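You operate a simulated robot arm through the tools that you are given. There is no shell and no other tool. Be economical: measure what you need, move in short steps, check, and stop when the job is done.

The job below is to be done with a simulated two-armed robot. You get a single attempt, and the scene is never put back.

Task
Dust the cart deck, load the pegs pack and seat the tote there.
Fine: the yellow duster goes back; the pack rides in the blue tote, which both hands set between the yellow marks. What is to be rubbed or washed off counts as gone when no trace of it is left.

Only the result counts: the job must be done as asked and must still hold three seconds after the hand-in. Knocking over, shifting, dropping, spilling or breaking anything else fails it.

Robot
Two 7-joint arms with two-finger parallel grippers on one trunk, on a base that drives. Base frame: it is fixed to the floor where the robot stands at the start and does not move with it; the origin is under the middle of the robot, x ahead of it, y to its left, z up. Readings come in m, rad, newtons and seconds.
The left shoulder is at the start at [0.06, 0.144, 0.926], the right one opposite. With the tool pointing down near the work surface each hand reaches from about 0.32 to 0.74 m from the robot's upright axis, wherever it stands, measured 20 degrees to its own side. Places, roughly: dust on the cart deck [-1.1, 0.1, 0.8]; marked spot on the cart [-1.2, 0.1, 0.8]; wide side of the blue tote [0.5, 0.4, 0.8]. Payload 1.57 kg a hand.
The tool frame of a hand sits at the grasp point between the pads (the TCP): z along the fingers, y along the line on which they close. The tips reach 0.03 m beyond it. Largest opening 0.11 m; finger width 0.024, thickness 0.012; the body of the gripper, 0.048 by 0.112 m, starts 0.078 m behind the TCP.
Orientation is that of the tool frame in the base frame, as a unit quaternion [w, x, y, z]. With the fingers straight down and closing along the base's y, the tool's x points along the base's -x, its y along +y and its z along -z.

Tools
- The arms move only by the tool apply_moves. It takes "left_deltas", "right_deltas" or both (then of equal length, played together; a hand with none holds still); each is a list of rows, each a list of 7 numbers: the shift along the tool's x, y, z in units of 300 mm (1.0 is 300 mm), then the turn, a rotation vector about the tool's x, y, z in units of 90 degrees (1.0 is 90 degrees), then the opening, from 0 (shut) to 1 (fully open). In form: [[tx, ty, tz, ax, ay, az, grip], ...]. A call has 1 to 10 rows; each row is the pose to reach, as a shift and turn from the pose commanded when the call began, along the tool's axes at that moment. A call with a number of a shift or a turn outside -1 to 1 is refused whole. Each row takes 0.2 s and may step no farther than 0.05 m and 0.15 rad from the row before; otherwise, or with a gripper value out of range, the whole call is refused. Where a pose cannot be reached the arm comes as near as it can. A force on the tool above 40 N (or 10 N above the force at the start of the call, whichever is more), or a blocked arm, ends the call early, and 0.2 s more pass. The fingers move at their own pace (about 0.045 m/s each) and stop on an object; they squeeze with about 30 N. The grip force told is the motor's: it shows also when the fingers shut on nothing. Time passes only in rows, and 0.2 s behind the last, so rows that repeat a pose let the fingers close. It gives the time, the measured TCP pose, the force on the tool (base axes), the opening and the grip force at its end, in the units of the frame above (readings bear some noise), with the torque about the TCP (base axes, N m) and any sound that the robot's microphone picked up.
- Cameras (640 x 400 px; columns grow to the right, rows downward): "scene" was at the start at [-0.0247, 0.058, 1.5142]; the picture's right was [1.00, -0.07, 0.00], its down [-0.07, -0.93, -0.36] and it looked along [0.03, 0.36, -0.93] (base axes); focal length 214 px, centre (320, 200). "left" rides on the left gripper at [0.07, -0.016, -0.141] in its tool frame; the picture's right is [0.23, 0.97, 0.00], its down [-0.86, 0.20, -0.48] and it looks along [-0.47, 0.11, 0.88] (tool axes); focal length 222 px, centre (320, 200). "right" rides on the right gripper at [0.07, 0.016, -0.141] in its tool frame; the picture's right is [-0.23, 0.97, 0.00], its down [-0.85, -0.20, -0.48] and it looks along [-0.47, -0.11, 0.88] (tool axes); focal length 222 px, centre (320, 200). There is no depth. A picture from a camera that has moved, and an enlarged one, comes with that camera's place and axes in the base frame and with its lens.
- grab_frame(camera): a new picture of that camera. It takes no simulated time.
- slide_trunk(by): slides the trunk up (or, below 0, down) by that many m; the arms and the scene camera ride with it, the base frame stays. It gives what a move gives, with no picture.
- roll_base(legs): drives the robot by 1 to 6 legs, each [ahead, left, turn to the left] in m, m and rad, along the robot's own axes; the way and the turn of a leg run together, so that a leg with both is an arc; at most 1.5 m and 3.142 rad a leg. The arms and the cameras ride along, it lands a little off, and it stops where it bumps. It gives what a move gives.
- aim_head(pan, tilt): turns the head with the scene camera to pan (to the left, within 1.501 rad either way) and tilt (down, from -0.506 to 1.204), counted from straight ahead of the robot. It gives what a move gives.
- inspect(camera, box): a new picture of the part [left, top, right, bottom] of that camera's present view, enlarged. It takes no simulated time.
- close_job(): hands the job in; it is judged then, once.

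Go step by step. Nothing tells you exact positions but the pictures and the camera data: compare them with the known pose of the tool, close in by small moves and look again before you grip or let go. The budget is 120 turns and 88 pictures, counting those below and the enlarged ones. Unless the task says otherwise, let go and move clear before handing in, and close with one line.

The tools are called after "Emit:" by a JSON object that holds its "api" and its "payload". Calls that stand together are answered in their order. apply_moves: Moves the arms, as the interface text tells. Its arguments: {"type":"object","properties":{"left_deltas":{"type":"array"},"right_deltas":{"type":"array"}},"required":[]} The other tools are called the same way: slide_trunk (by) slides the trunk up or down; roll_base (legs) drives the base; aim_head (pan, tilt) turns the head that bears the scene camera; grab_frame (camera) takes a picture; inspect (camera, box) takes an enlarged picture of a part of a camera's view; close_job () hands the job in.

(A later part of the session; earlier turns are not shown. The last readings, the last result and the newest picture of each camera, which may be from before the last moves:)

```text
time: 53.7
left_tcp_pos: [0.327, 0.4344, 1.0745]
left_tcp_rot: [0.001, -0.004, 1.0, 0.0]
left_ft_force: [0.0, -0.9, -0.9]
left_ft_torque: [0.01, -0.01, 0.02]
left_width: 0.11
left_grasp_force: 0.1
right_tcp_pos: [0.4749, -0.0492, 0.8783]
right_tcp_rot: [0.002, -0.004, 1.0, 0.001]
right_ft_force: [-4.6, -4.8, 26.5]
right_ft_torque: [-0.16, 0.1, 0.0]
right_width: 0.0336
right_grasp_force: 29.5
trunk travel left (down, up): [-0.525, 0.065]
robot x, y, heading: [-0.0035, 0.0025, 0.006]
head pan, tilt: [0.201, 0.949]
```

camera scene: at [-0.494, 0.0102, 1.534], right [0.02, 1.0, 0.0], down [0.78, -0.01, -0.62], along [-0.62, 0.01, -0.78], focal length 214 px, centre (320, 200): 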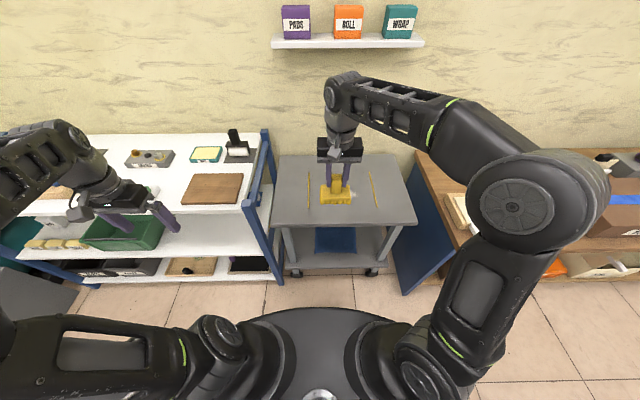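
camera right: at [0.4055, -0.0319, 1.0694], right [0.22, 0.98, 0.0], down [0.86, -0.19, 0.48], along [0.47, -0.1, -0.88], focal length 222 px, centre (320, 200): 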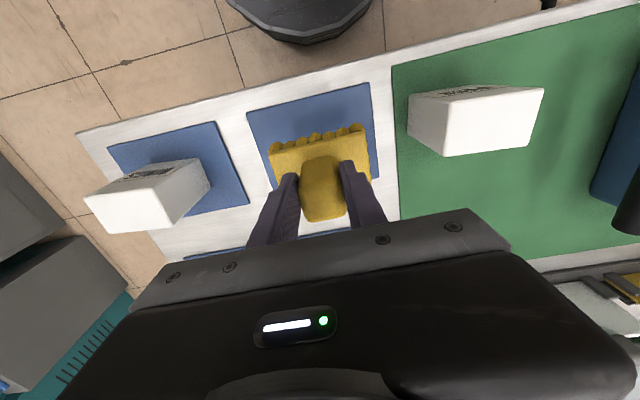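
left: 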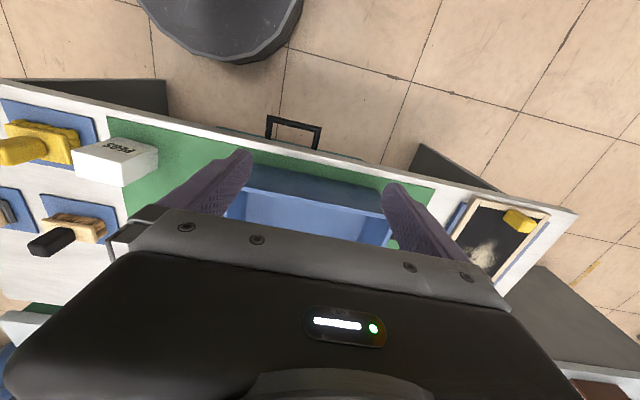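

Contact with the mat is made. I ease up slightly, open and withdraw upward.

Emit:
{"api": "apply_moves", "payload": {"right_deltas": [[0, 0, -0.009, 0, 0, 0, 0], [0, 0, -0.009, 0, 0, 0, 0.4], [0, 0, -0.009, 0, 0, 0, 0.7], [0, 0, -0.009, 0, 0, 0, 1], [0, 0, -0.009, 0, 0, 0, 1], [0, 0, -0.009, 0, 0, 0, 1], [0, 0, -0.1, 0, 0, 0, 1], [0, 0, -0.25, 0, 0, 0, 1], [0, 0, -0.4, 0, 0, 0, 1]]}}

Emit:
{"api": "inspect", "payload": {"camera": "scene", "box": [280, 150, 440, 260]}}

Emit:
{"api": "grab_frame", "payload": {"camera": "right"}}

```text
time: 55.7
left_tcp_pos: [0.3283, 0.4351, 1.0722]
left_tcp_rot: [0.001, -0.004, 1.0, -0.001]
left_ft_force: [-1.0, -0.1, -0.4]
left_ft_torque: [0.01, 0.02, 0.02]
left_width: 0.1099
left_grasp_force: 0.2
right_tcp_pos: [0.4749, -0.0498, 0.9945]
right_tcp_rot: [-0.001, -0.004, 1.0, 0.0]
right_ft_force: [-0.5, -0.4, -0.6]
right_ft_torque: [0.03, 0.01, -0.03]
right_width: 0.1101
right_grasp_force: 0.1
trunk travel left (down, up): [-0.525, 0.065]
robot x, y, heading: [-0.0025, -0.0013, 0.006]
head pan, tilt: [0.201, 0.949]
```

```text
3.64 times, centred on (360, 205) of scene
camera zoom: at [0.0405, 0.0168, 1.5303], right [0.21, -0.98, 0.0], down [-0.8, -0.17, -0.58], along [0.57, 0.12, -0.81], focal length 780 px, centre (174, 182)
```

zoom: 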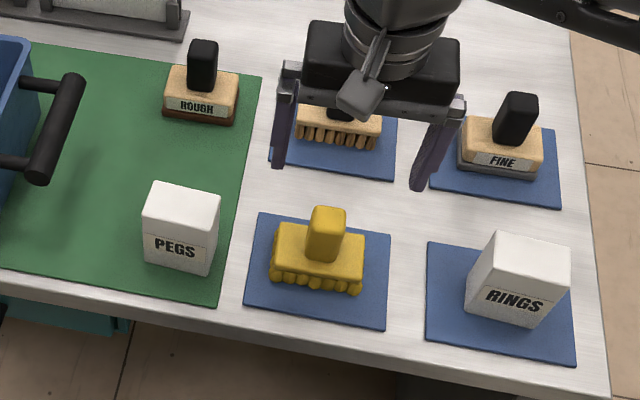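

```text
56 pictures are left
camera right: at [0.405, -0.0343, 1.1376], right [0.22, 0.98, 0.0], down [0.86, -0.19, 0.48], along [0.47, -0.1, -0.88], focal length 222 px, centre (320, 200)
```

right: 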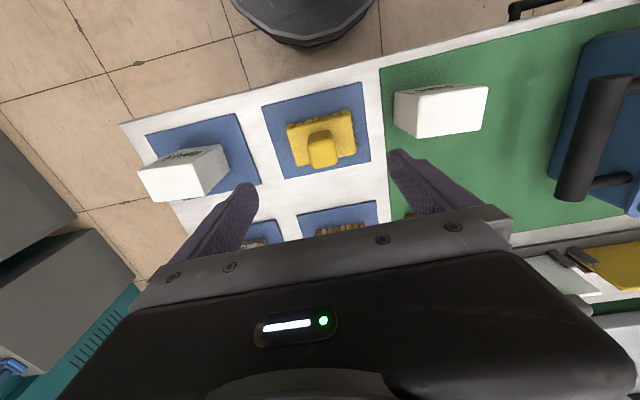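

The duster is back on its mat. Next I move above the PEGS pack near (0.463, 0.095).

Emit:
{"api": "apply_moves", "payload": {"right_deltas": [[0.01, 0.12, 0, 0, 0, 0, 1], [0.02, 0.24, 0, 0, 0, 0, 1], [0.03, 0.36, 0, 0, 0, 0, 1], [0.04, 0.483, 0.03, 0, 0, 0, 1]]}}

Emit:
{"api": "grab_frame", "payload": {"camera": "right"}}

Emit:
{"api": "inspect", "payload": {"camera": "scene", "box": [220, 150, 380, 260]}}

```text
time: 56.7
left_tcp_pos: [0.3288, 0.4343, 1.0722]
left_tcp_rot: [0.0, -0.003, 1.0, 0.0]
left_ft_force: [0.4, 0.6, -0.8]
left_ft_torque: [-0.01, 0.01, 0.0]
left_width: 0.11
left_grasp_force: 0.1
right_tcp_pos: [0.462, 0.0955, 0.9862]
right_tcp_rot: [0.001, -0.004, 1.0, 0.0]
right_ft_force: [-0.9, 0.3, -0.2]
right_ft_torque: [-0.02, 0.02, -0.01]
right_width: 0.1097
right_grasp_force: 0.1
trunk travel left (down, up): [-0.525, 0.065]
robot x, y, heading: [-0.0002, 0.0006, 0.003]
head pan, tilt: [0.201, 0.949]
```

```text
55 pictures are left
camera right: at [0.3927, 0.1118, 1.1282], right [0.22, 0.98, 0.0], down [0.86, -0.19, 0.48], along [0.47, -0.11, -0.88], focal length 222 px, centre (320, 200)
```

right: 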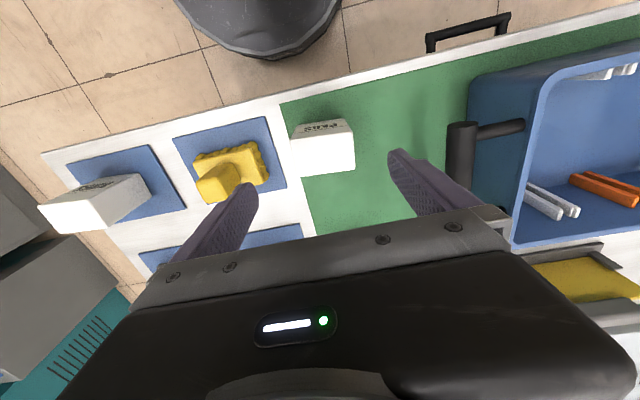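

```text
3.64 times, centred on (300, 205) of scene
camera zoom: at [0.0412, 0.0177, 1.5304], right [0.21, -0.98, 0.0], down [-0.8, -0.17, -0.58], along [0.57, 0.12, -0.81], focal length 780 px, centre (393, 182)
```

zoom: 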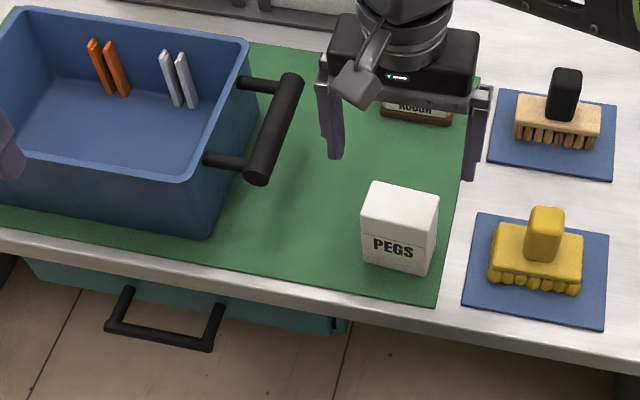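

The pack's top centre is about (0.466, 0.099, 0.89), turned about 5° clockwise. I align and lower around it.

Emit:
{"api": "apply_moves", "payload": {"right_deltas": [[-0.013, 0.012, 0.1, 0, 0, 0.05, 1], [-0.013, 0.012, 0.2, 0, 0, 0.05, 1], [-0.013, 0.012, 0.28, 0, 0, 0.05, 1]]}}

Emit:
{"api": "grab_frame", "payload": {"camera": "right"}}

Emit:
{"api": "inspect", "payload": {"camera": "scene", "box": [220, 150, 380, 260]}}

```text
time: 57.5
left_tcp_pos: [0.3274, 0.4358, 1.0715]
left_tcp_rot: [0.0, -0.004, 1.0, -0.001]
left_ft_force: [-0.4, 0.2, 0.1]
left_ft_torque: [0.01, 0.01, -0.01]
left_width: 0.1098
left_grasp_force: 0.1
right_tcp_pos: [0.4662, 0.0998, 0.9031]
right_tcp_rot: [0.0, 0.036, 0.999, 0.0]
right_ft_force: [-0.9, 0.8, -0.4]
right_ft_torque: [0.0, -0.01, 0.02]
right_width: 0.1097
right_grasp_force: 0.0
trunk travel left (down, up): [-0.525, 0.065]
robot x, y, heading: [-0.0008, 0.0011, 0.005]
head pan, tilt: [0.201, 0.949]
```

```text
53 pictures are left
camera right: at [0.3984, 0.121, 1.0443], right [0.3, 0.96, 0.0], down [0.84, -0.26, 0.48], along [0.46, -0.14, -0.88], focal length 222 px, centre (320, 200)
```

right: 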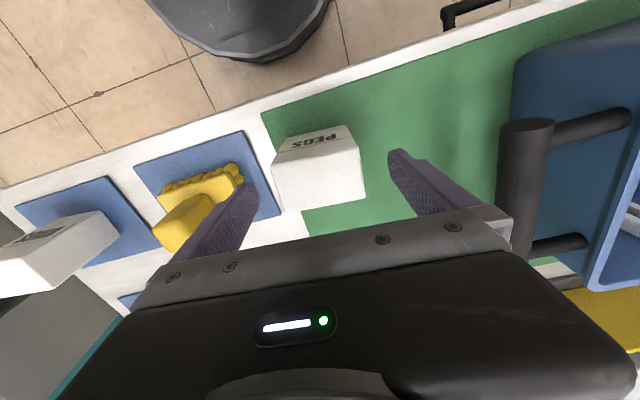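

```text
3.64 times, centred on (300, 205) of scene
camera zoom: at [0.0413, 0.0172, 1.5304], right [0.21, -0.98, 0.0], down [-0.8, -0.17, -0.58], along [0.57, 0.12, -0.81], focal length 780 px, centre (393, 182)
```

zoom: 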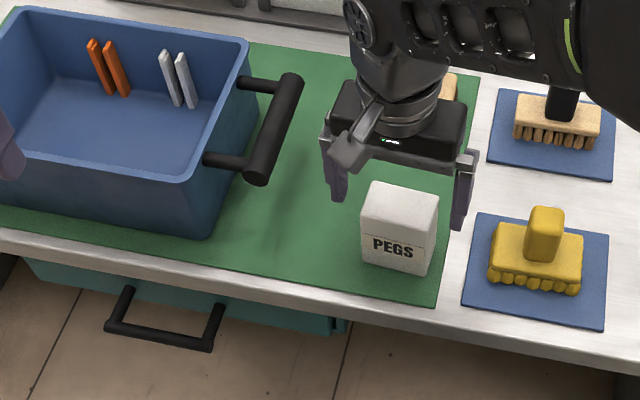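

The fingers line up with the pack, so I lower and close.

Emit:
{"api": "apply_moves", "payload": {"right_deltas": [[0.013, 0, 0.08, 0, 0, 0, 1], [0.013, 0, 0.15, 0, 0, 0, 1], [0.013, 0, 0.15, 0, 0, 0, 0], [0.013, 0, 0.15, 0, 0, 0, 0], [0.013, 0, 0.15, 0, 0, 0, 0], [0.013, 0, 0.15, 0, 0, 0, 0], [0.013, 0, 0.15, 0, 0, 0, 0]]}}

Emit:
{"api": "inspect", "payload": {"camera": "scene", "box": [220, 150, 380, 260]}}

```text
time: 59.1
left_tcp_pos: [0.3277, 0.4333, 1.0737]
left_tcp_rot: [-0.001, -0.004, 1.0, 0.0]
left_ft_force: [0.1, -0.2, 0.1]
left_ft_torque: [-0.01, -0.01, -0.03]
left_width: 0.1102
left_grasp_force: 0.0
right_tcp_pos: [0.4613, 0.0995, 0.8559]
right_tcp_rot: [0.0, 0.035, 0.999, 0.001]
right_ft_force: [-0.3, -0.3, 0.1]
right_ft_torque: [-0.1, -0.02, 0.01]
right_width: 0.0716
right_grasp_force: 29.9
trunk travel left (down, up): [-0.525, 0.065]
robot x, y, heading: [-0.0005, 0.0015, 0.009]
head pan, tilt: [0.201, 0.949]
```

```text
3.64 times, centred on (300, 205) of scene
camera zoom: at [0.0411, 0.0168, 1.5303], right [0.21, -0.98, 0.0], down [-0.8, -0.17, -0.58], along [0.57, 0.12, -0.81], focal length 780 px, centre (393, 182)
```

zoom: 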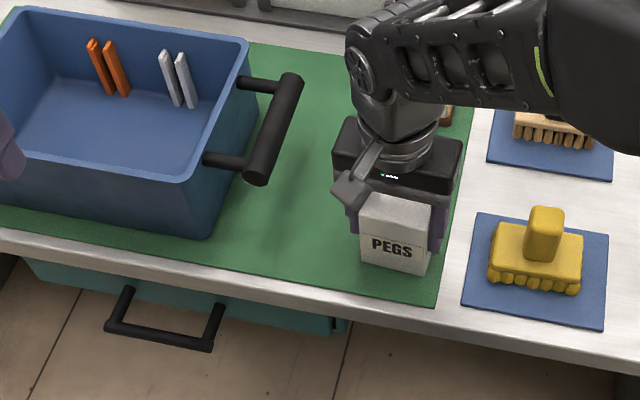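

The pack is gripped. I lift it clear, then roll the base left so the tote (centre about (0.525, 0.43)) sits squarely in front.

Emit:
{"api": "apply_moves", "payload": {"right_deltas": [[0, 0, -0.1, 0, 0, 0, 0], [0, 0, -0.25, 0, 0, 0, 0], [0, 0, -0.4, 0, 0, 0, 0], [0, 0, -0.55, 0, 0, 0, 0], [0, 0, -0.7, 0, 0, 0, 0], [0, 0, -0.8, 0, 0, -0.05, 0]]}}

Emit:
{"api": "roll_base", "payload": {"legs": [[0, 0.42, 0]]}}

Emit:
{"api": "aim_head", "payload": {"pan": 0, "tilt": 0.95}}

Emit:
{"api": "grab_frame", "payload": {"camera": "scene"}}

Emit:
{"api": "grab_frame", "payload": {"camera": "right"}}

```text
time: 60.5
left_tcp_pos: [0.328, 0.4346, 1.0723]
left_tcp_rot: [0.0, -0.004, 1.0, 0.001]
left_ft_force: [0.1, 0.2, 0.6]
left_ft_torque: [0.0, -0.02, 0.01]
left_width: 0.1099
left_grasp_force: 0.0
right_tcp_pos: [0.4616, 0.0992, 1.0754]
right_tcp_rot: [0.0, 0.021, 1.0, 0.0]
right_ft_force: [0.0, 0.6, -2.2]
right_ft_torque: [0.0, 0.02, 0.01]
right_width: 0.0717
right_grasp_force: 30.2
right hand out of reach, approached as far as the arm can: row 6
trunk travel left (down, up): [-0.525, 0.065]
robot x, y, heading: [-0.0001, 0.0017, 0.008]
head pan, tilt: [0.201, 0.949]
```

```text
time: 63.1
left_tcp_pos: [0.3248, 0.8559, 1.0735]
left_tcp_rot: [0.0, -0.005, 1.0, 0.001]
left_ft_force: [0.1, -0.4, -0.7]
left_ft_torque: [-0.02, 0.0, 0.0]
left_width: 0.1099
left_grasp_force: 0.0
right_tcp_pos: [0.4571, 0.5214, 1.0765]
right_tcp_rot: [0.0, 0.022, 1.0, 0.0]
right_ft_force: [-0.7, 0.2, -1.8]
right_ft_torque: [-0.04, 0.01, 0.01]
right_width: 0.0717
right_grasp_force: 30.1
trunk travel left (down, up): [-0.525, 0.065]
robot x, y, heading: [-0.0034, 0.4207, 0.008]
head pan, tilt: [0.201, 0.949]
```

```text
time: 63.9
left_tcp_pos: [0.3239, 0.8559, 1.0733]
left_tcp_rot: [0.0, -0.003, 1.0, 0.0]
left_ft_force: [-0.1, 0.0, -0.3]
left_ft_torque: [0.01, -0.04, -0.02]
left_width: 0.1098
left_grasp_force: 0.1
right_tcp_pos: [0.4579, 0.5196, 1.0766]
right_tcp_rot: [0.001, 0.022, 1.0, 0.001]
right_ft_force: [-0.7, 0.3, -1.6]
right_ft_torque: [0.01, 0.03, -0.01]
right_width: 0.0716
right_grasp_force: 30.2
trunk travel left (down, up): [-0.525, 0.065]
robot x, y, heading: [-0.0034, 0.4199, 0.007]
head pan, tilt: [0.0, 0.949]
```

```text
50 pictures are left
camera scene: at [0.0394, 0.423, 1.5304], right [0.01, -1.0, 0.0], down [-0.81, -0.01, -0.58], along [0.58, 0.01, -0.81], focal length 214 px, centre (320, 200)
```

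scene: 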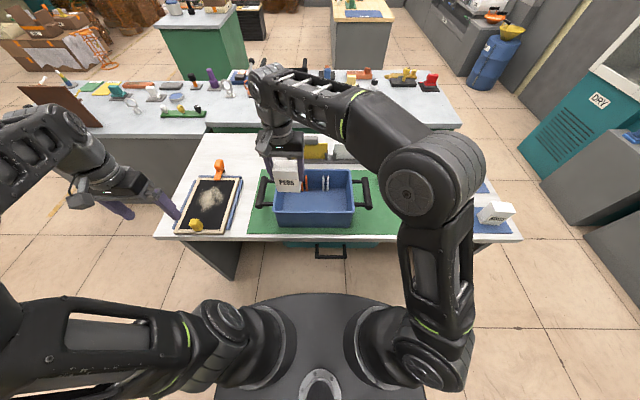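

```text
49 pictures are left
camera right: at [0.3893, 0.5397, 1.2192], right [0.27, 0.96, 0.0], down [0.85, -0.24, 0.48], along [0.46, -0.13, -0.88], focal length 222 px, centre (320, 200)
```

right: 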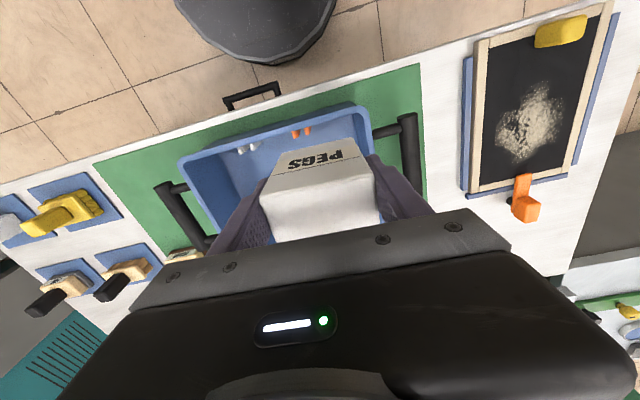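

Now I bring the pack over the middle of the tote, still high, and look.

Emit:
{"api": "apply_moves", "payload": {"right_deltas": [[-0.05, -0.1, 0, 0, 0, 0, 0], [-0.1, -0.2, 0.03, 0, 0, -0.02, 0], [-0.15, -0.3, 0.06, 0, 0, -0.028, 0]]}}

Emit:
{"api": "inspect", "payload": {"camera": "scene", "box": [240, 130, 400, 240]}}

Emit:
{"api": "grab_frame", "payload": {"camera": "right"}}

```text
time: 64.7
left_tcp_pos: [0.3253, 0.854, 1.0726]
left_tcp_rot: [-0.001, -0.004, 1.0, 0.0]
left_ft_force: [0.2, 0.7, -0.1]
left_ft_torque: [0.0, -0.01, -0.01]
left_width: 0.11
left_grasp_force: 0.1
right_tcp_pos: [0.5005, 0.4264, 1.0581]
right_tcp_rot: [0.0, -0.001, 1.0, 0.002]
right_ft_force: [0.1, 0.0, -1.8]
right_ft_torque: [0.01, 0.02, -0.05]
right_width: 0.0718
right_grasp_force: 30.3
trunk travel left (down, up): [-0.525, 0.065]
robot x, y, heading: [-0.0067, 0.424, 0.008]
head pan, tilt: [0.0, 0.949]
```

```text
3.64 times, centred on (320, 185) of scene
camera zoom: at [0.0398, 0.4221, 1.5304], right [0.01, -1.0, 0.0], down [-0.81, -0.01, -0.58], along [0.58, 0.01, -0.81], focal length 780 px, centre (320, 254)
```

zoom: 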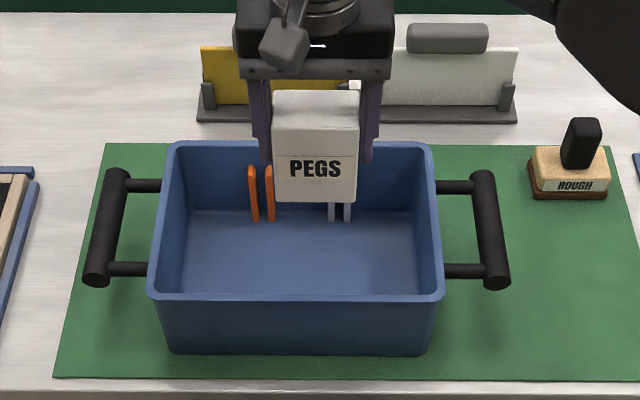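

```text
47 pictures are left
camera right: at [0.4303, 0.4438, 1.2009], right [0.23, 0.97, 0.0], down [0.86, -0.2, 0.48], along [0.47, -0.11, -0.88], focal length 222 px, centre (320, 200)
```

right: 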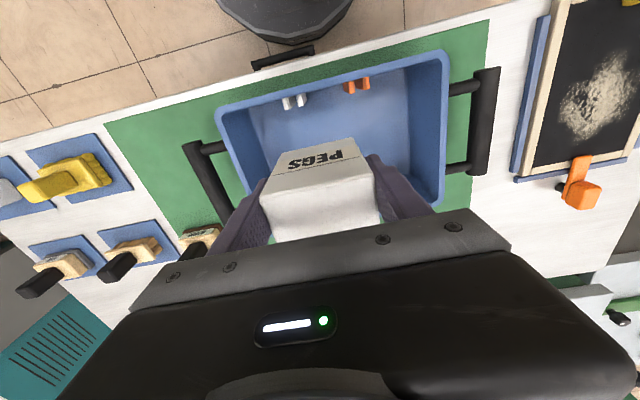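

The tote's rim is at z≈0.90, x 0.44–0.64, y 0.31–0.59, so its centre is near (0.54, 0.45). I go over that and lower the pack into it.

Emit:
{"api": "apply_moves", "payload": {"right_deltas": [[-0.13, 0.075, 0, 0, 0, 0, 0], [-0.13, 0.075, 0.12, 0, 0, 0, 0], [-0.13, 0.075, 0.25, 0, 0, 0, 0], [-0.13, 0.075, 0.38, 0, 0, 0, 0], [-0.13, 0.075, 0.5, 0, 0, 0, 0], [-0.13, 0.075, 0.58, 0, 0, 0, 0]]}}

Emit:
{"api": "inspect", "payload": {"camera": "scene", "box": [240, 130, 400, 240]}}

```text
time: 66.1
left_tcp_pos: [0.3243, 0.8559, 1.0713]
left_tcp_rot: [-0.001, -0.005, 1.0, 0.0]
left_ft_force: [0.3, -0.5, 0.0]
left_ft_torque: [-0.03, 0.03, -0.03]
left_width: 0.11
left_grasp_force: 0.0
right_tcp_pos: [0.5383, 0.4508, 0.8846]
right_tcp_rot: [0.0, -0.001, 1.0, 0.0]
right_ft_force: [-0.2, 0.6, -1.8]
right_ft_torque: [0.01, 0.01, 0.01]
right_width: 0.0717
right_grasp_force: 30.4
trunk travel left (down, up): [-0.525, 0.065]
robot x, y, heading: [-0.0016, 0.4203, 0.004]
head pan, tilt: [0.0, 0.949]
```

```text
3.64 times, centred on (320, 185) of scene
camera zoom: at [0.0397, 0.4228, 1.5304], right [0.01, -1.0, 0.0], down [-0.81, -0.01, -0.58], along [0.58, 0.0, -0.81], focal length 780 px, centre (320, 254)
```

zoom: 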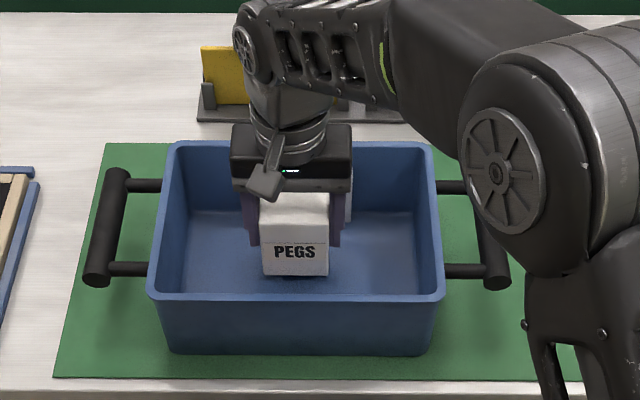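

The pack is inside and just above the floor; I lower gently to contact.

Emit:
{"api": "apply_moves", "payload": {"right_deltas": [[0, 0, 0.015, 0, 0, 0, 0], [0, 0, 0.03, 0, 0, 0, 0], [0, 0, 0.04, 0, 0, 0, 0]]}}

```text
time: 66.9
left_tcp_pos: [0.3247, 0.8553, 1.073]
left_tcp_rot: [0.0, -0.004, 1.0, 0.0]
left_ft_force: [0.9, 0.2, 0.4]
left_ft_torque: [0.0, 0.0, 0.01]
left_width: 0.11
left_grasp_force: 0.1
right_tcp_pos: [0.538, 0.4513, 0.8722]
right_tcp_rot: [0.0, 0.001, 1.0, 0.001]
right_ft_force: [0.5, 0.3, -2.0]
right_ft_torque: [-0.01, 0.0, -0.05]
right_width: 0.0718
right_grasp_force: 29.8
trunk travel left (down, up): [-0.525, 0.065]
robot x, y, heading: [-0.0054, 0.4189, 0.009]
head pan, tilt: [0.0, 0.949]
```

Emit:
{"api": "apply_moves", "payload": {"right_deltas": [[0, 0, 0.01, 0, 0, 0, 0], [0, 0, 0.02, 0, 0, 0, 0]]}}

```text
time: 67.5
left_tcp_pos: [0.3238, 0.8549, 1.0723]
left_tcp_rot: [0.0, -0.004, 1.0, 0.0]
left_ft_force: [0.3, -0.3, 0.8]
left_ft_torque: [0.02, -0.01, 0.02]
left_width: 0.11
left_grasp_force: 0.0
right_tcp_pos: [0.5378, 0.4513, 0.8657]
right_tcp_rot: [0.0, 0.0, 1.0, 0.001]
right_ft_force: [0.8, 0.6, -1.1]
right_ft_torque: [0.01, 0.01, 0.01]
right_width: 0.0719
right_grasp_force: 30.6
trunk travel left (down, up): [-0.525, 0.065]
robot x, y, heading: [-0.005, 0.4222, 0.007]
head pan, tilt: [0.0, 0.949]
```

Emit:
{"api": "apply_moves", "payload": {"right_deltas": [[0, 0, 0.006, 0, 0, 0, 0], [0, 0, 0.01, 0, 0, 0, 0]]}}

```text
time: 68.1
left_tcp_pos: [0.3238, 0.8557, 1.0728]
left_tcp_rot: [0.001, -0.004, 1.0, 0.0]
left_ft_force: [-0.2, -1.0, 0.8]
left_ft_torque: [-0.01, -0.01, -0.01]
left_width: 0.1099
left_grasp_force: 0.0
right_tcp_pos: [0.5382, 0.4515, 0.8632]
right_tcp_rot: [0.0, 0.0, 1.0, 0.0]
right_ft_force: [-0.2, 0.6, -2.5]
right_ft_torque: [0.03, 0.0, 0.0]
right_width: 0.0714
right_grasp_force: 30.5
trunk travel left (down, up): [-0.525, 0.065]
robot x, y, heading: [-0.0053, 0.4229, 0.009]
head pan, tilt: [0.0, 0.949]
```

Emit:
{"api": "apply_moves", "payload": {"right_deltas": [[0, 0, 0.005, 0, 0, 0, 0], [0, 0, 0.008, 0, 0, 0, 0]]}}

```text
time: 68.7
left_tcp_pos: [0.3241, 0.8555, 1.0742]
left_tcp_rot: [0.0, -0.005, 1.0, 0.0]
left_ft_force: [0.1, 0.0, -0.3]
left_ft_torque: [0.01, 0.0, -0.02]
left_width: 0.1098
left_grasp_force: 0.1
right_tcp_pos: [0.5371, 0.4501, 0.8632]
right_tcp_rot: [0.001, 0.001, 1.0, 0.001]
right_ft_force: [-2.5, -1.3, 9.2]
right_ft_torque: [-0.51, 0.24, -0.09]
right_width: 0.0718
right_grasp_force: 29.7
trunk travel left (down, up): [-0.525, 0.065]
robot x, y, heading: [-0.0059, 0.4218, 0.011]
head pan, tilt: [0.0, 0.949]
```

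The pack is on the tote floor. I release and rise out.

Emit:
{"api": "apply_moves", "payload": {"right_deltas": [[0, 0, -0.004, 0, 0, 0, 0], [0, 0, -0.004, 0, 0, 0, 0.8], [0, 0, -0.004, 0, 0, 0, 1], [0, 0, -0.004, 0, 0, 0, 1], [0, 0, -0.1, 0, 0, 0, 1], [0, 0, -0.25, 0, 0, 0, 1], [0, 0, -0.4, 0, 0, 0, 1], [0, 0, -0.55, 0, 0, 0, 1], [0, 0, -0.65, 0, 0, 0, 1]]}}

Emit:
{"api": "apply_moves", "payload": {"right_deltas": [[0, -0.13, 0, 0, 0, 0, 1], [0, -0.26, 0, 0, 0, 0, 1], [0, -0.39, 0, 0, 0, 0, 1], [0, -0.52, 0, 0, 0, 0, 1], [0, -0.65, 0.03, 0, 0, 0, 1]], "left_deltas": [[-0.15, 0, 0, 0, 0, 0, 1], [-0.3, 0, 0, 0, 0, 0, 1], [-0.45, -0.1, 0, 0, 0, 0, 1], [-0.6, -0.2, 0, 0, 0, 0, 1], [-0.7, -0.32, 0, 0, 0, 0, 1]]}}

Emit:
{"api": "inspect", "payload": {"camera": "scene", "box": [240, 130, 400, 240]}}

Emit:
{"api": "grab_frame", "payload": {"camera": "right"}}

Emit:
{"api": "grab_frame", "payload": {"camera": "left"}}

```text
time: 70.7
left_tcp_pos: [0.3242, 0.8555, 1.0733]
left_tcp_rot: [0.0, -0.004, 1.0, 0.001]
left_ft_force: [-0.5, 0.3, -0.2]
left_ft_torque: [-0.03, -0.04, -0.02]
left_width: 0.1096
left_grasp_force: 0.2
right_tcp_pos: [0.5368, 0.4523, 1.058]
right_tcp_rot: [0.001, 0.0, 1.0, 0.001]
right_ft_force: [0.2, 0.0, 0.0]
right_ft_torque: [0.01, 0.0, 0.04]
right_width: 0.1098
right_grasp_force: 0.0
trunk travel left (down, up): [-0.525, 0.065]
robot x, y, heading: [-0.0017, 0.419, 0.004]
head pan, tilt: [0.0, 0.949]
```

```text
refused: row 3 steps farther than a row can; nothing moved
```

```text
3.64 times, centred on (320, 185) of scene
camera zoom: at [0.0384, 0.4242, 1.5304], right [0.01, -1.0, 0.0], down [-0.81, -0.01, -0.58], along [0.58, 0.0, -0.81], focal length 780 px, centre (320, 254)
```

zoom: 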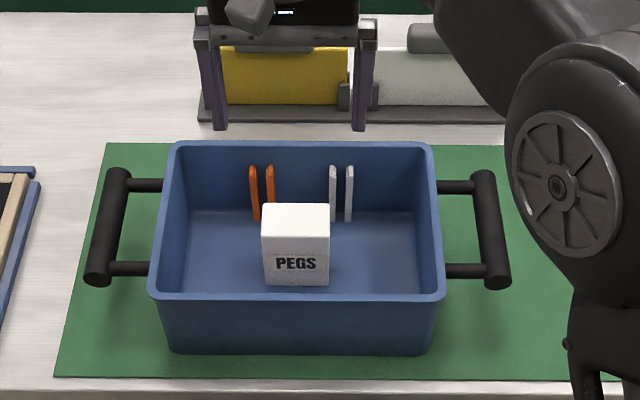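

```text
44 pictures are left
camera right: at [0.4672, 0.469, 1.2003], right [0.23, 0.97, 0.0], down [0.85, -0.2, 0.48], along [0.47, -0.11, -0.88], focal length 222 px, centre (320, 200)
```

right: 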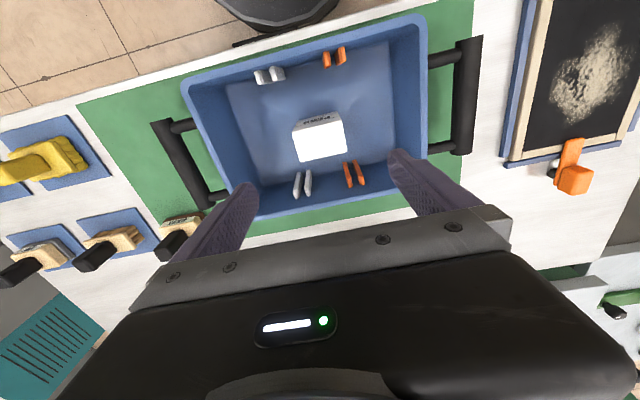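

```text
43 pictures are left
camera left: at [0.2546, 0.8396, 1.2129], right [-0.24, 0.97, 0.0], down [0.85, 0.21, 0.48], along [0.47, 0.11, -0.88], focal length 222 px, centre (320, 200)
```

left: 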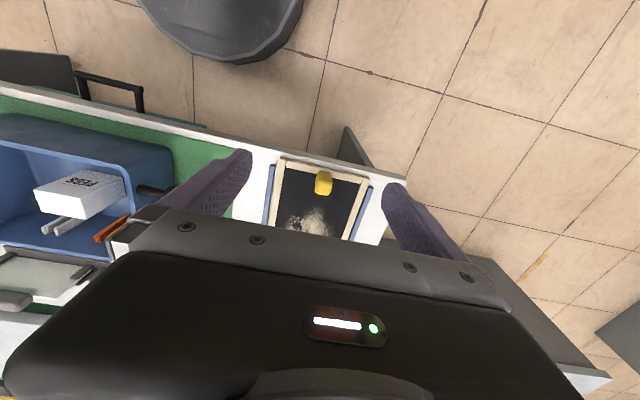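

The pack stands in the tote. The handle bars run along x at about (0.53, 0.643, 0.894) and (0.527, 0.252, 0.894), so I bring both hands above them with half-open fingers.

Emit:
{"api": "apply_moves", "payload": {"right_deltas": [[0, -0.095, 0, 0, 0, 0, 1], [0, -0.19, 0, 0, 0, 0, 1], [0, -0.285, 0, 0, 0, 0, 1], [0, -0.38, 0, 0, 0, 0, 1], [0.01, -0.475, 0, 0, 0, 0, 0.8], [0.02, -0.57, 0, 0, 0, 0, 0.6], [0.023, -0.667, 0.1, 0, 0, 0, 0.55]], "left_deltas": [[-0.1, -0.1, 0, 0, 0, 0, 1], [-0.2, -0.2, 0, 0, 0, 0, 1], [-0.3, -0.3, 0, 0, 0, 0, 1], [-0.4, -0.4, 0, 0, 0, 0, 1], [-0.5, -0.5, 0, 0, 0, 0, 0.8], [-0.6, -0.61, 0.03, 0, 0, 0, 0.6], [-0.69, -0.712, 0.12, 0, 0, 0, 0.55]]}}

Emit:
{"api": "grab_frame", "payload": {"camera": "right"}}

Emit:
{"api": "grab_frame", "payload": {"camera": "left"}}

Emit:
{"api": "inspect", "payload": {"camera": "scene", "box": [240, 130, 400, 240]}}

```text
time: 72.3
left_tcp_pos: [0.5354, 0.642, 1.0363]
left_tcp_rot: [0.0, -0.004, 1.0, 0.001]
left_ft_force: [-0.1, 0.4, 0.7]
left_ft_torque: [0.0, 0.0, 0.0]
left_width: 0.0606
left_grasp_force: 0.0
right_tcp_pos: [0.533, 0.2495, 1.0259]
right_tcp_rot: [-0.001, -0.001, 1.0, 0.001]
right_ft_force: [0.0, 0.8, 0.4]
right_ft_torque: [0.07, 0.03, -0.01]
right_width: 0.0605
right_grasp_force: 0.0
trunk travel left (down, up): [-0.525, 0.065]
robot x, y, heading: [-0.0027, 0.4191, 0.008]
head pan, tilt: [0.0, 0.949]
```

```text
42 pictures are left
camera right: at [0.4633, 0.2656, 1.1682], right [0.23, 0.97, 0.0], down [0.86, -0.2, 0.48], along [0.47, -0.11, -0.88], focal length 222 px, centre (320, 200)
```

right: 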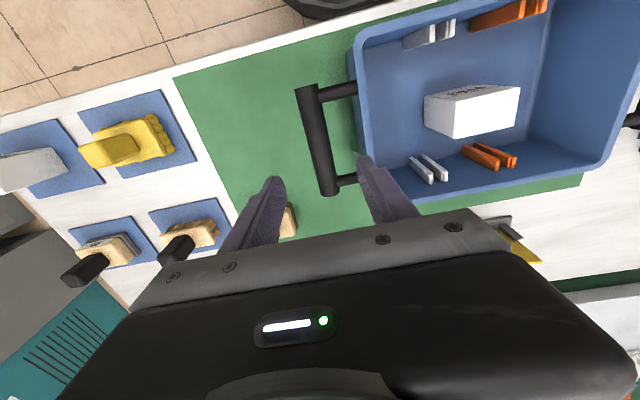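

```text
41 pictures are left
camera left: at [0.4667, 0.6258, 1.1766], right [-0.24, 0.97, 0.0], down [0.85, 0.21, 0.48], along [0.46, 0.11, -0.88], focal length 222 px, centre (320, 200)
```

left: 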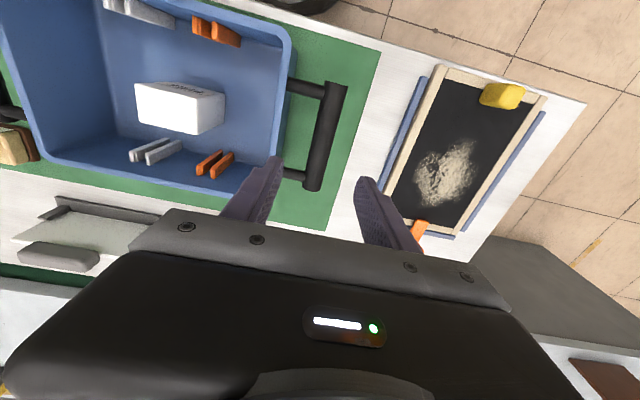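

```text
3.64 times, centred on (320, 185) of scene
camera zoom: at [0.0408, 0.4217, 1.5304], right [0.01, -1.0, 0.0], down [-0.81, -0.01, -0.58], along [0.58, 0.01, -0.81], focal length 780 px, centre (320, 254)
```

zoom: 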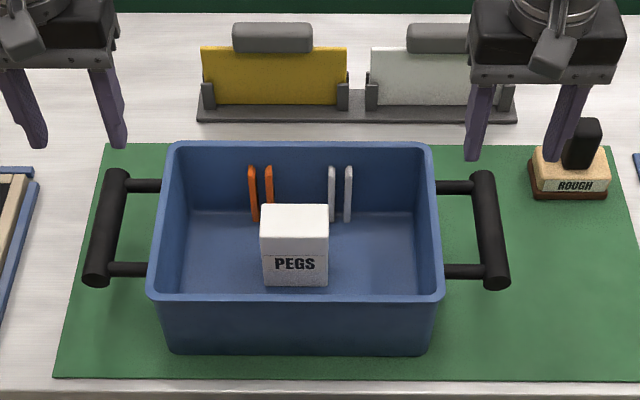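

The hands sit right above the bars. I lower until the tips are just over them and check the clearance.

Emit:
{"api": "apply_moves", "payload": {"right_deltas": [[0, -0.008, 0.09, 0, 0, 0, 0.52], [0, -0.008, 0.18, 0, 0, 0, 0.52], [0, -0.008, 0.26, 0, 0, 0, 0.52]], "left_deltas": [[0, 0.013, 0.1, 0, 0, 0, 0.52], [0, 0.013, 0.2, 0, 0, 0, 0.52], [0, 0.013, 0.295, 0, 0, 0, 0.52]]}}

Emit:
{"api": "grab_frame", "payload": {"camera": "right"}}

Emit:
{"api": "grab_frame", "payload": {"camera": "left"}}

Emit:
{"api": "inspect", "payload": {"camera": "scene", "box": [240, 130, 400, 240]}}

```text
time: 73.1
left_tcp_pos: [0.5336, 0.6472, 0.9471]
left_tcp_rot: [0.001, -0.005, 1.0, 0.0]
left_ft_force: [0.7, -1.2, -0.2]
left_ft_torque: [-0.01, 0.02, 0.01]
left_width: 0.0574
left_grasp_force: 0.2
right_tcp_pos: [0.5318, 0.2486, 0.9474]
right_tcp_rot: [0.0, 0.0, 1.0, 0.001]
right_ft_force: [-0.3, -0.4, 0.6]
right_ft_torque: [-0.01, -0.02, -0.04]
right_width: 0.0571
right_grasp_force: 0.0
trunk travel left (down, up): [-0.525, 0.065]
robot x, y, heading: [-0.0052, 0.4219, 0.009]
head pan, tilt: [0.0, 0.949]
```

```text
39 pictures are left
camera right: at [0.462, 0.2642, 1.0898], right [0.23, 0.97, 0.0], down [0.85, -0.2, 0.48], along [0.47, -0.11, -0.88], focal length 222 px, centre (320, 200)
```

right: 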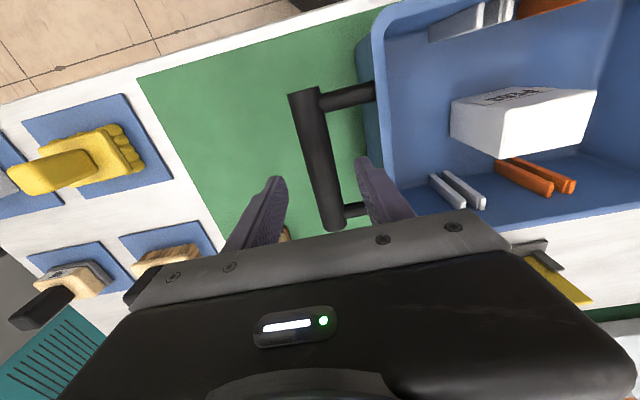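

```text
38 pictures are left
camera left: at [0.465, 0.6306, 1.0873], right [-0.24, 0.97, 0.0], down [0.85, 0.21, 0.48], along [0.46, 0.11, -0.88], focal length 222 px, centre (320, 200)
```

left: 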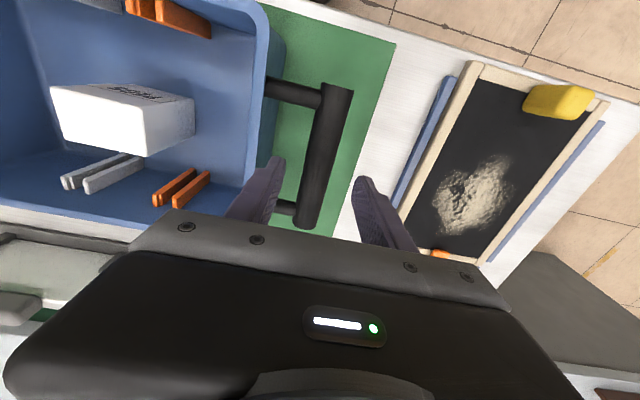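

```text
3.64 times, centred on (320, 185) of scene
camera zoom: at [0.0402, 0.4227, 1.5304], right [0.01, -1.0, 0.0], down [-0.81, -0.01, -0.58], along [0.58, 0.0, -0.81], focal length 780 px, centre (320, 254)
```

zoom: 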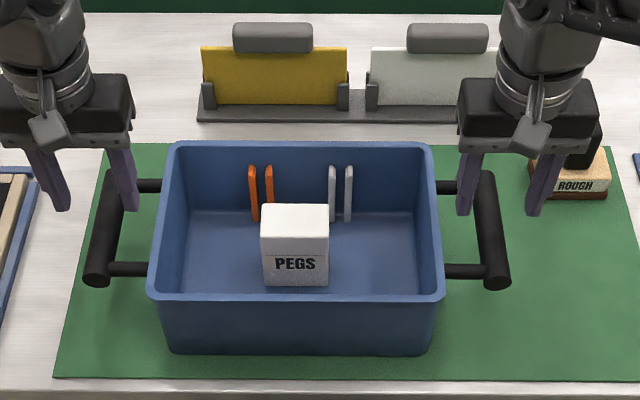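

Alignment is good. I lower both hands onto the bars and close.

Emit:
{"api": "apply_moves", "payload": {"right_deltas": [[0, -0.003, 0.09, 0, 0, 0, 0.52], [0, -0.003, 0.177, 0, 0, 0, 0.52], [0, -0.003, 0.177, 0, 0, 0, 0], [0, -0.003, 0.177, 0, 0, 0, 0], [0, -0.003, 0.177, 0, 0, 0, 0], [0, -0.003, 0.177, 0, 0, 0, 0]], "left_deltas": [[0, -0.003, 0.09, 0, 0, 0, 0.52], [0, -0.003, 0.177, 0, 0, 0, 0.52], [0, -0.003, 0.177, 0, 0, 0, 0], [0, -0.003, 0.177, 0, 0, 0, 0], [0, -0.003, 0.177, 0, 0, 0, 0], [0, -0.003, 0.177, 0, 0, 0, 0]]}}

Emit:
{"api": "inspect", "payload": {"camera": "scene", "box": [240, 130, 400, 240]}}

```text
time: 74.5
left_tcp_pos: [0.5333, 0.6471, 0.8948]
left_tcp_rot: [0.0, -0.004, 1.0, 0.0]
left_ft_force: [-1.0, -0.1, 0.7]
left_ft_torque: [0.07, -0.23, -0.44]
left_width: 0.0278
left_grasp_force: 30.3
right_tcp_pos: [0.5308, 0.2477, 0.8953]
right_tcp_rot: [0.001, 0.0, 1.0, 0.001]
right_ft_force: [0.8, 3.0, -0.1]
right_ft_torque: [0.04, -0.36, 0.0]
right_width: 0.0278
right_grasp_force: 30.3
trunk travel left (down, up): [-0.525, 0.065]
robot x, y, heading: [-0.0055, 0.4204, 0.008]
head pan, tilt: [0.0, 0.949]
```

```text
3.64 times, centred on (320, 185) of scene
camera zoom: at [0.0392, 0.4232, 1.5304], right [0.01, -1.0, 0.0], down [-0.81, -0.01, -0.58], along [0.58, 0.0, -0.81], focal length 780 px, centre (320, 254)
```

zoom: 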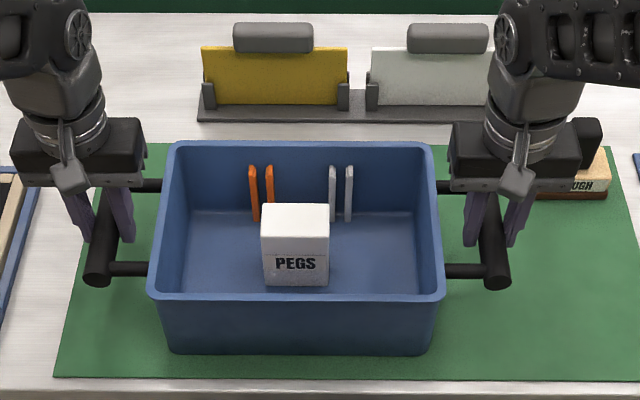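

Both bars are held (0.028 m). I lift the tote slowly and evenly.

Emit:
{"api": "apply_moves", "payload": {"right_deltas": [[0, 0, -0.04, 0, 0, 0, 0], [0, 0, -0.1, 0, 0, 0, 0], [0, 0, -0.17, 0, 0, 0, 0], [0, 0, -0.24, 0, 0, 0, 0], [0, 0, -0.31, 0, 0, 0, 0], [0, 0, -0.38, 0, 0, 0, 0], [0, 0, -0.45, 0, 0, 0, 0]], "left_deltas": [[0, 0, -0.04, 0, 0, 0, 0], [0, 0, -0.1, 0, 0, 0, 0], [0, 0, -0.17, 0, 0, 0, 0], [0, 0, -0.24, 0, 0, 0, 0], [0, 0, -0.31, 0, 0, 0, 0], [0, 0, -0.38, 0, 0, 0, 0], [0, 0, -0.45, 0, 0, 0, 0]]}}

Emit:
{"api": "grab_frame", "payload": {"camera": "scene"}}

```text
time: 76.1
left_tcp_pos: [0.5331, 0.6458, 1.0296]
left_tcp_rot: [0.001, -0.004, 1.0, -0.001]
left_ft_force: [-2.1, -8.4, -4.7]
left_ft_torque: [-0.28, 0.14, -0.39]
left_width: 0.0275
left_grasp_force: 30.3
right_tcp_pos: [0.5297, 0.2472, 1.0313]
right_tcp_rot: [0.0, 0.001, 1.0, 0.0]
right_ft_force: [1.5, 8.5, -6.2]
right_ft_torque: [0.05, -0.14, -0.2]
right_width: 0.0276
right_grasp_force: 29.7
trunk travel left (down, up): [-0.525, 0.065]
robot x, y, heading: [-0.0067, 0.4221, 0.01]
head pan, tilt: [0.0, 0.949]
```

```text
35 pictures are left
camera scene: at [0.0396, 0.4229, 1.5303], right [0.01, -1.0, 0.0], down [-0.81, -0.01, -0.58], along [0.58, 0.0, -0.81], focal length 214 px, centre (320, 200)
```

scene: 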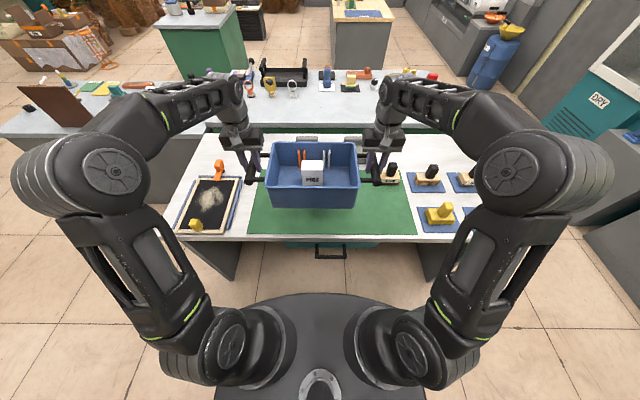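

The tote is level and clear. I raise the trunk a little, back off slowly, sidestep to the cart's line and check.

Emit:
{"api": "slide_trunk", "payload": {"by": 0.05}}

Emit:
{"api": "roll_base", "payload": {"legs": [[-0.2, 0, 0], [0, -0.3, 0]]}}

Emit:
{"api": "grab_frame", "payload": {"camera": "scene"}}

```text
time: 77.0
left_tcp_pos: [0.5339, 0.6463, 1.0802]
left_tcp_rot: [-0.002, -0.004, 1.0, -0.001]
left_ft_force: [-1.7, -15.1, -6.6]
left_ft_torque: [-0.16, 0.0, -0.38]
left_width: 0.0277
left_grasp_force: 29.8
right_tcp_pos: [0.5309, 0.2479, 1.0803]
right_tcp_rot: [0.001, 0.0, 1.0, 0.001]
right_ft_force: [1.4, 13.7, -4.9]
right_ft_torque: [0.25, 0.06, -0.05]
right_width: 0.0275
right_grasp_force: 29.7
trunk travel left (down, up): [-0.575, 0.015]
robot x, y, heading: [-0.0076, 0.4215, 0.008]
head pan, tilt: [0.0, 0.949]
```

```text
time: 80.2
left_tcp_pos: [0.3368, 0.3388, 1.0796]
left_tcp_rot: [-0.001, -0.003, 1.0, -0.001]
left_ft_force: [-1.2, -20.7, -4.6]
left_ft_torque: [-0.11, 0.11, -0.36]
left_width: 0.0274
left_grasp_force: 30.1
right_tcp_pos: [0.3332, -0.0585, 1.0792]
right_tcp_rot: [0.0, 0.001, 1.0, 0.002]
right_ft_force: [0.5, 20.4, -4.6]
right_ft_torque: [0.31, -0.12, -0.02]
right_width: 0.0275
right_grasp_force: 30.3
trunk travel left (down, up): [-0.575, 0.015]
robot x, y, heading: [-0.203, 0.1105, 0.004]
head pan, tilt: [0.0, 0.949]
```

```text
34 pictures are left
camera scene: at [-0.1571, 0.1171, 1.5803], right [0.01, -1.0, 0.0], down [-0.81, 0.0, -0.58], along [0.58, 0.0, -0.81], focal length 214 px, centre (320, 200)
```

scene: 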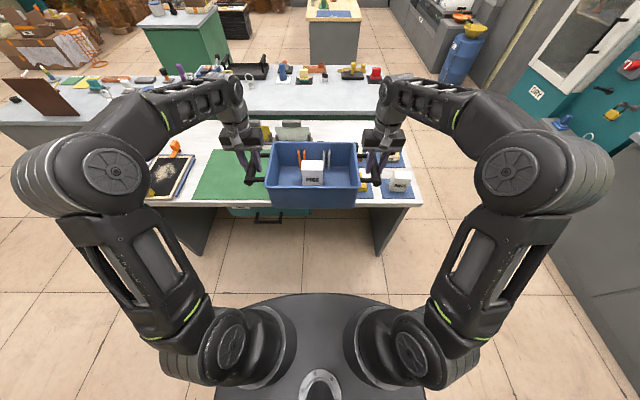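

Inward tension has built up to about 20 N between the hands, so I ease them together by about 1 mm each.

Emit:
{"api": "apply_moves", "payload": {"right_deltas": [[0, 0.002, 0, 0, 0, 0, 0], [0, 0.004, 0, 0, 0, 0, 0], [0, 0.004, 0, 0, 0, 0, 0]], "left_deltas": [[0, -0.002, 0, 0, 0, 0, 0], [0, -0.004, 0, 0, 0, 0, 0], [0, -0.004, 0, 0, 0, 0, 0]]}}

```text
time: 81.0
left_tcp_pos: [0.3368, 0.3403, 1.0801]
left_tcp_rot: [-0.001, -0.004, 1.0, 0.0]
left_ft_force: [-1.6, 8.6, -4.9]
left_ft_torque: [0.2, -0.06, -0.61]
left_width: 0.0277
left_grasp_force: 29.5
right_tcp_pos: [0.3329, -0.0579, 1.079]
right_tcp_rot: [0.0, 0.002, 1.0, 0.001]
right_ft_force: [2.2, -8.8, -5.0]
right_ft_torque: [-0.1, 0.09, 0.11]
right_width: 0.0277
right_grasp_force: 29.9
trunk travel left (down, up): [-0.575, 0.015]
robot x, y, heading: [-0.2023, 0.1152, 0.006]
head pan, tilt: [0.0, 0.949]
```

Tension is small now. I turn 180° to the right in two legs.

Emit:
{"api": "roll_base", "payload": {"legs": [[0, 0, -1.57], [0, 0, -1.57]]}}

Emit:
{"api": "grab_frame", "payload": {"camera": "scene"}}

```text
time: 89.0
left_tcp_pos: [-0.7392, -0.1143, 1.0799]
left_tcp_rot: [0.001, 1.0, 0.009, 0.0]
left_ft_force: [1.7, -22.2, -4.8]
left_ft_torque: [-0.22, -0.09, -0.43]
left_width: 0.0277
left_grasp_force: 29.6
right_tcp_pos: [-0.7402, 0.2834, 1.0801]
right_tcp_rot: [-0.001, 1.0, 0.004, 0.0]
right_ft_force: [-0.5, 22.2, -5.1]
right_ft_torque: [0.24, -0.02, 0.0]
right_width: 0.0277
right_grasp_force: 29.8
trunk travel left (down, up): [-0.575, 0.015]
robot x, y, heading: [-0.2032, 0.1162, -3.12]
head pan, tilt: [0.0, 0.949]
```

```text
33 pictures are left
camera scene: at [-0.2448, 0.1172, 1.5803], right [-0.02, 1.0, 0.0], down [0.81, 0.02, -0.58], along [-0.58, -0.01, -0.81], focal length 214 px, centre (320, 200)
```

scene: 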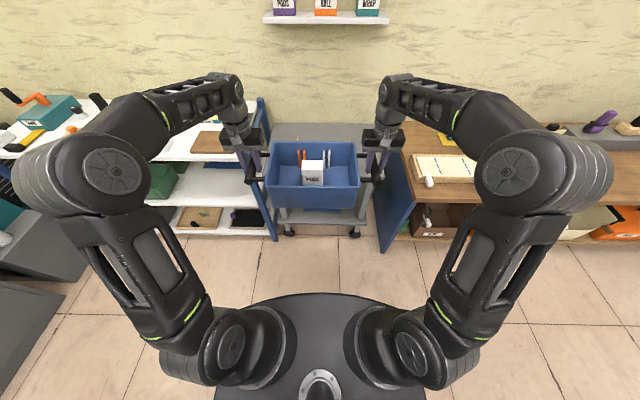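

The hands are slightly pressed together now, so I ease them apart and drive toward the cart, stopping a little short.

Emit:
{"api": "apply_moves", "payload": {"right_deltas": [[0, -0.002, 0, 0, 0, 0, 0], [0, -0.003, 0, 0, 0, 0, 0]], "left_deltas": [[0, 0.002, 0, 0, 0, 0, 0], [0, 0.003, 0, 0, 0, 0, 0]]}}

Emit:
{"api": "roll_base", "payload": {"legs": [[0, -0.034, -0.01], [0.3, 0, 0]]}}

Emit:
{"api": "grab_frame", "payload": {"camera": "scene"}}

```text
time: 89.7
left_tcp_pos: [-0.7371, -0.1148, 1.0797]
left_tcp_rot: [0.0, 1.0, 0.009, 0.001]
left_ft_force: [1.4, 5.3, -5.1]
left_ft_torque: [-0.06, 0.26, -0.38]
left_width: 0.0276
left_grasp_force: 29.9
right_tcp_pos: [-0.7393, 0.283, 1.0798]
right_tcp_rot: [0.001, 1.0, 0.005, 0.0]
right_ft_force: [-2.2, -6.0, -4.8]
right_ft_torque: [-0.12, -0.28, -0.21]
right_width: 0.0277
right_grasp_force: 30.3
trunk travel left (down, up): [-0.575, 0.015]
robot x, y, heading: [-0.2017, 0.1163, -3.124]
head pan, tilt: [0.0, 0.949]
```

```text
time: 92.1
left_tcp_pos: [-1.0401, -0.0792, 1.079]
left_tcp_rot: [0.0, 1.0, 0.004, 0.001]
left_ft_force: [0.5, 16.5, -4.7]
left_ft_torque: [0.19, -0.13, -0.45]
left_width: 0.0276
left_grasp_force: 30.9
right_tcp_pos: [-1.0377, 0.3198, 1.0787]
right_tcp_rot: [0.0, 1.0, 0.001, 0.001]
right_ft_force: [-2.0, -17.1, -5.2]
right_ft_torque: [-0.15, 0.07, -0.04]
right_width: 0.0277
right_grasp_force: 30.3
trunk travel left (down, up): [-0.575, 0.015]
robot x, y, heading: [-0.5014, 0.1482, -3.132]
head pan, tilt: [0.0, 0.949]
```

```text
32 pictures are left
camera scene: at [-0.5449, 0.1489, 1.5803], right [-0.01, 1.0, 0.0], down [0.81, 0.01, -0.58], along [-0.58, -0.01, -0.81], focal length 214 px, centre (320, 200)
```

scene: 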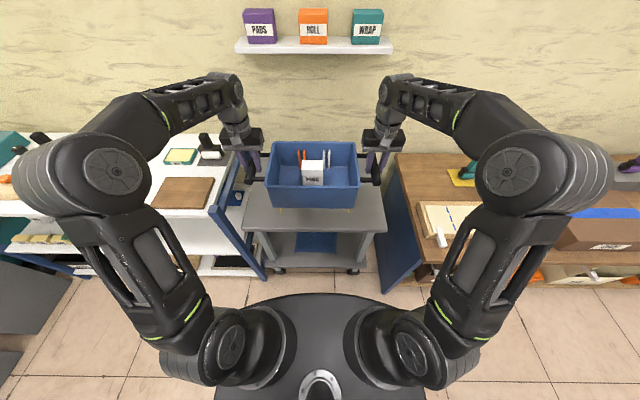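

The tote is over the deck's near half. I enlarge to see where the marks lie relative to it.

Emit:
{"api": "inspect", "payload": {"camera": "scene", "box": [230, 130, 410, 250]}}

Emit:
{"api": "grab_frame", "payload": {"camera": "right"}}

Emit:
{"api": "grab_frame", "payload": {"camera": "left"}}

```text
3.33 times, centred on (320, 190) of scene
camera zoom: at [-0.5449, 0.1489, 1.5803], right [-0.01, 1.0, 0.0], down [0.81, 0.01, -0.58], along [-0.58, -0.01, -0.81], focal length 715 px, centre (320, 233)
```

zoom: 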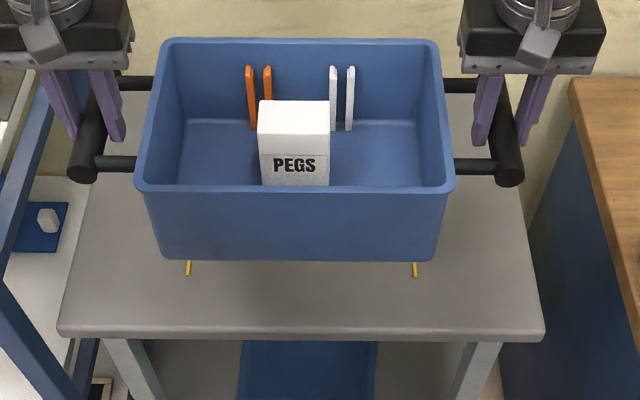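

```text
30 pictures are left
camera right: at [-0.9679, 0.3032, 1.2224], right [-0.22, -0.97, 0.0], down [-0.86, 0.2, 0.48], along [-0.47, 0.11, -0.88], focal length 222 px, centre (320, 200)
```

right: 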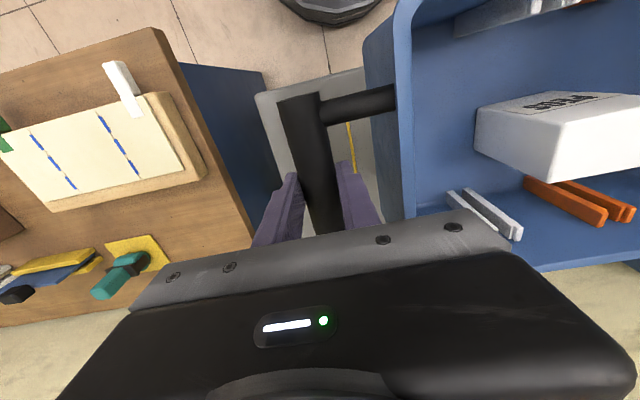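

```text
29 pictures are left
camera left: at [-0.9707, -0.0623, 1.2202], right [0.24, -0.97, 0.0], down [-0.85, -0.21, 0.48], along [-0.46, -0.11, -0.88], focal length 222 px, centre (320, 200)
```

left: 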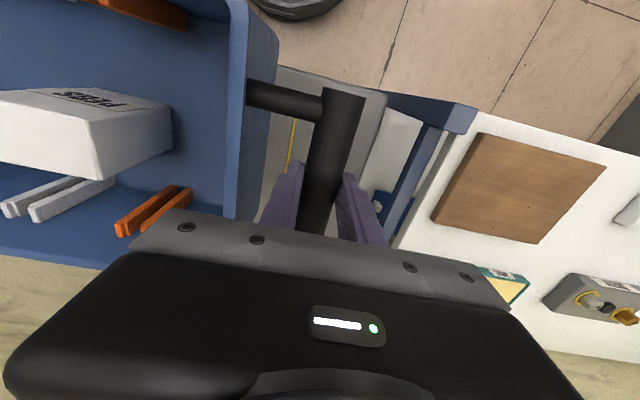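

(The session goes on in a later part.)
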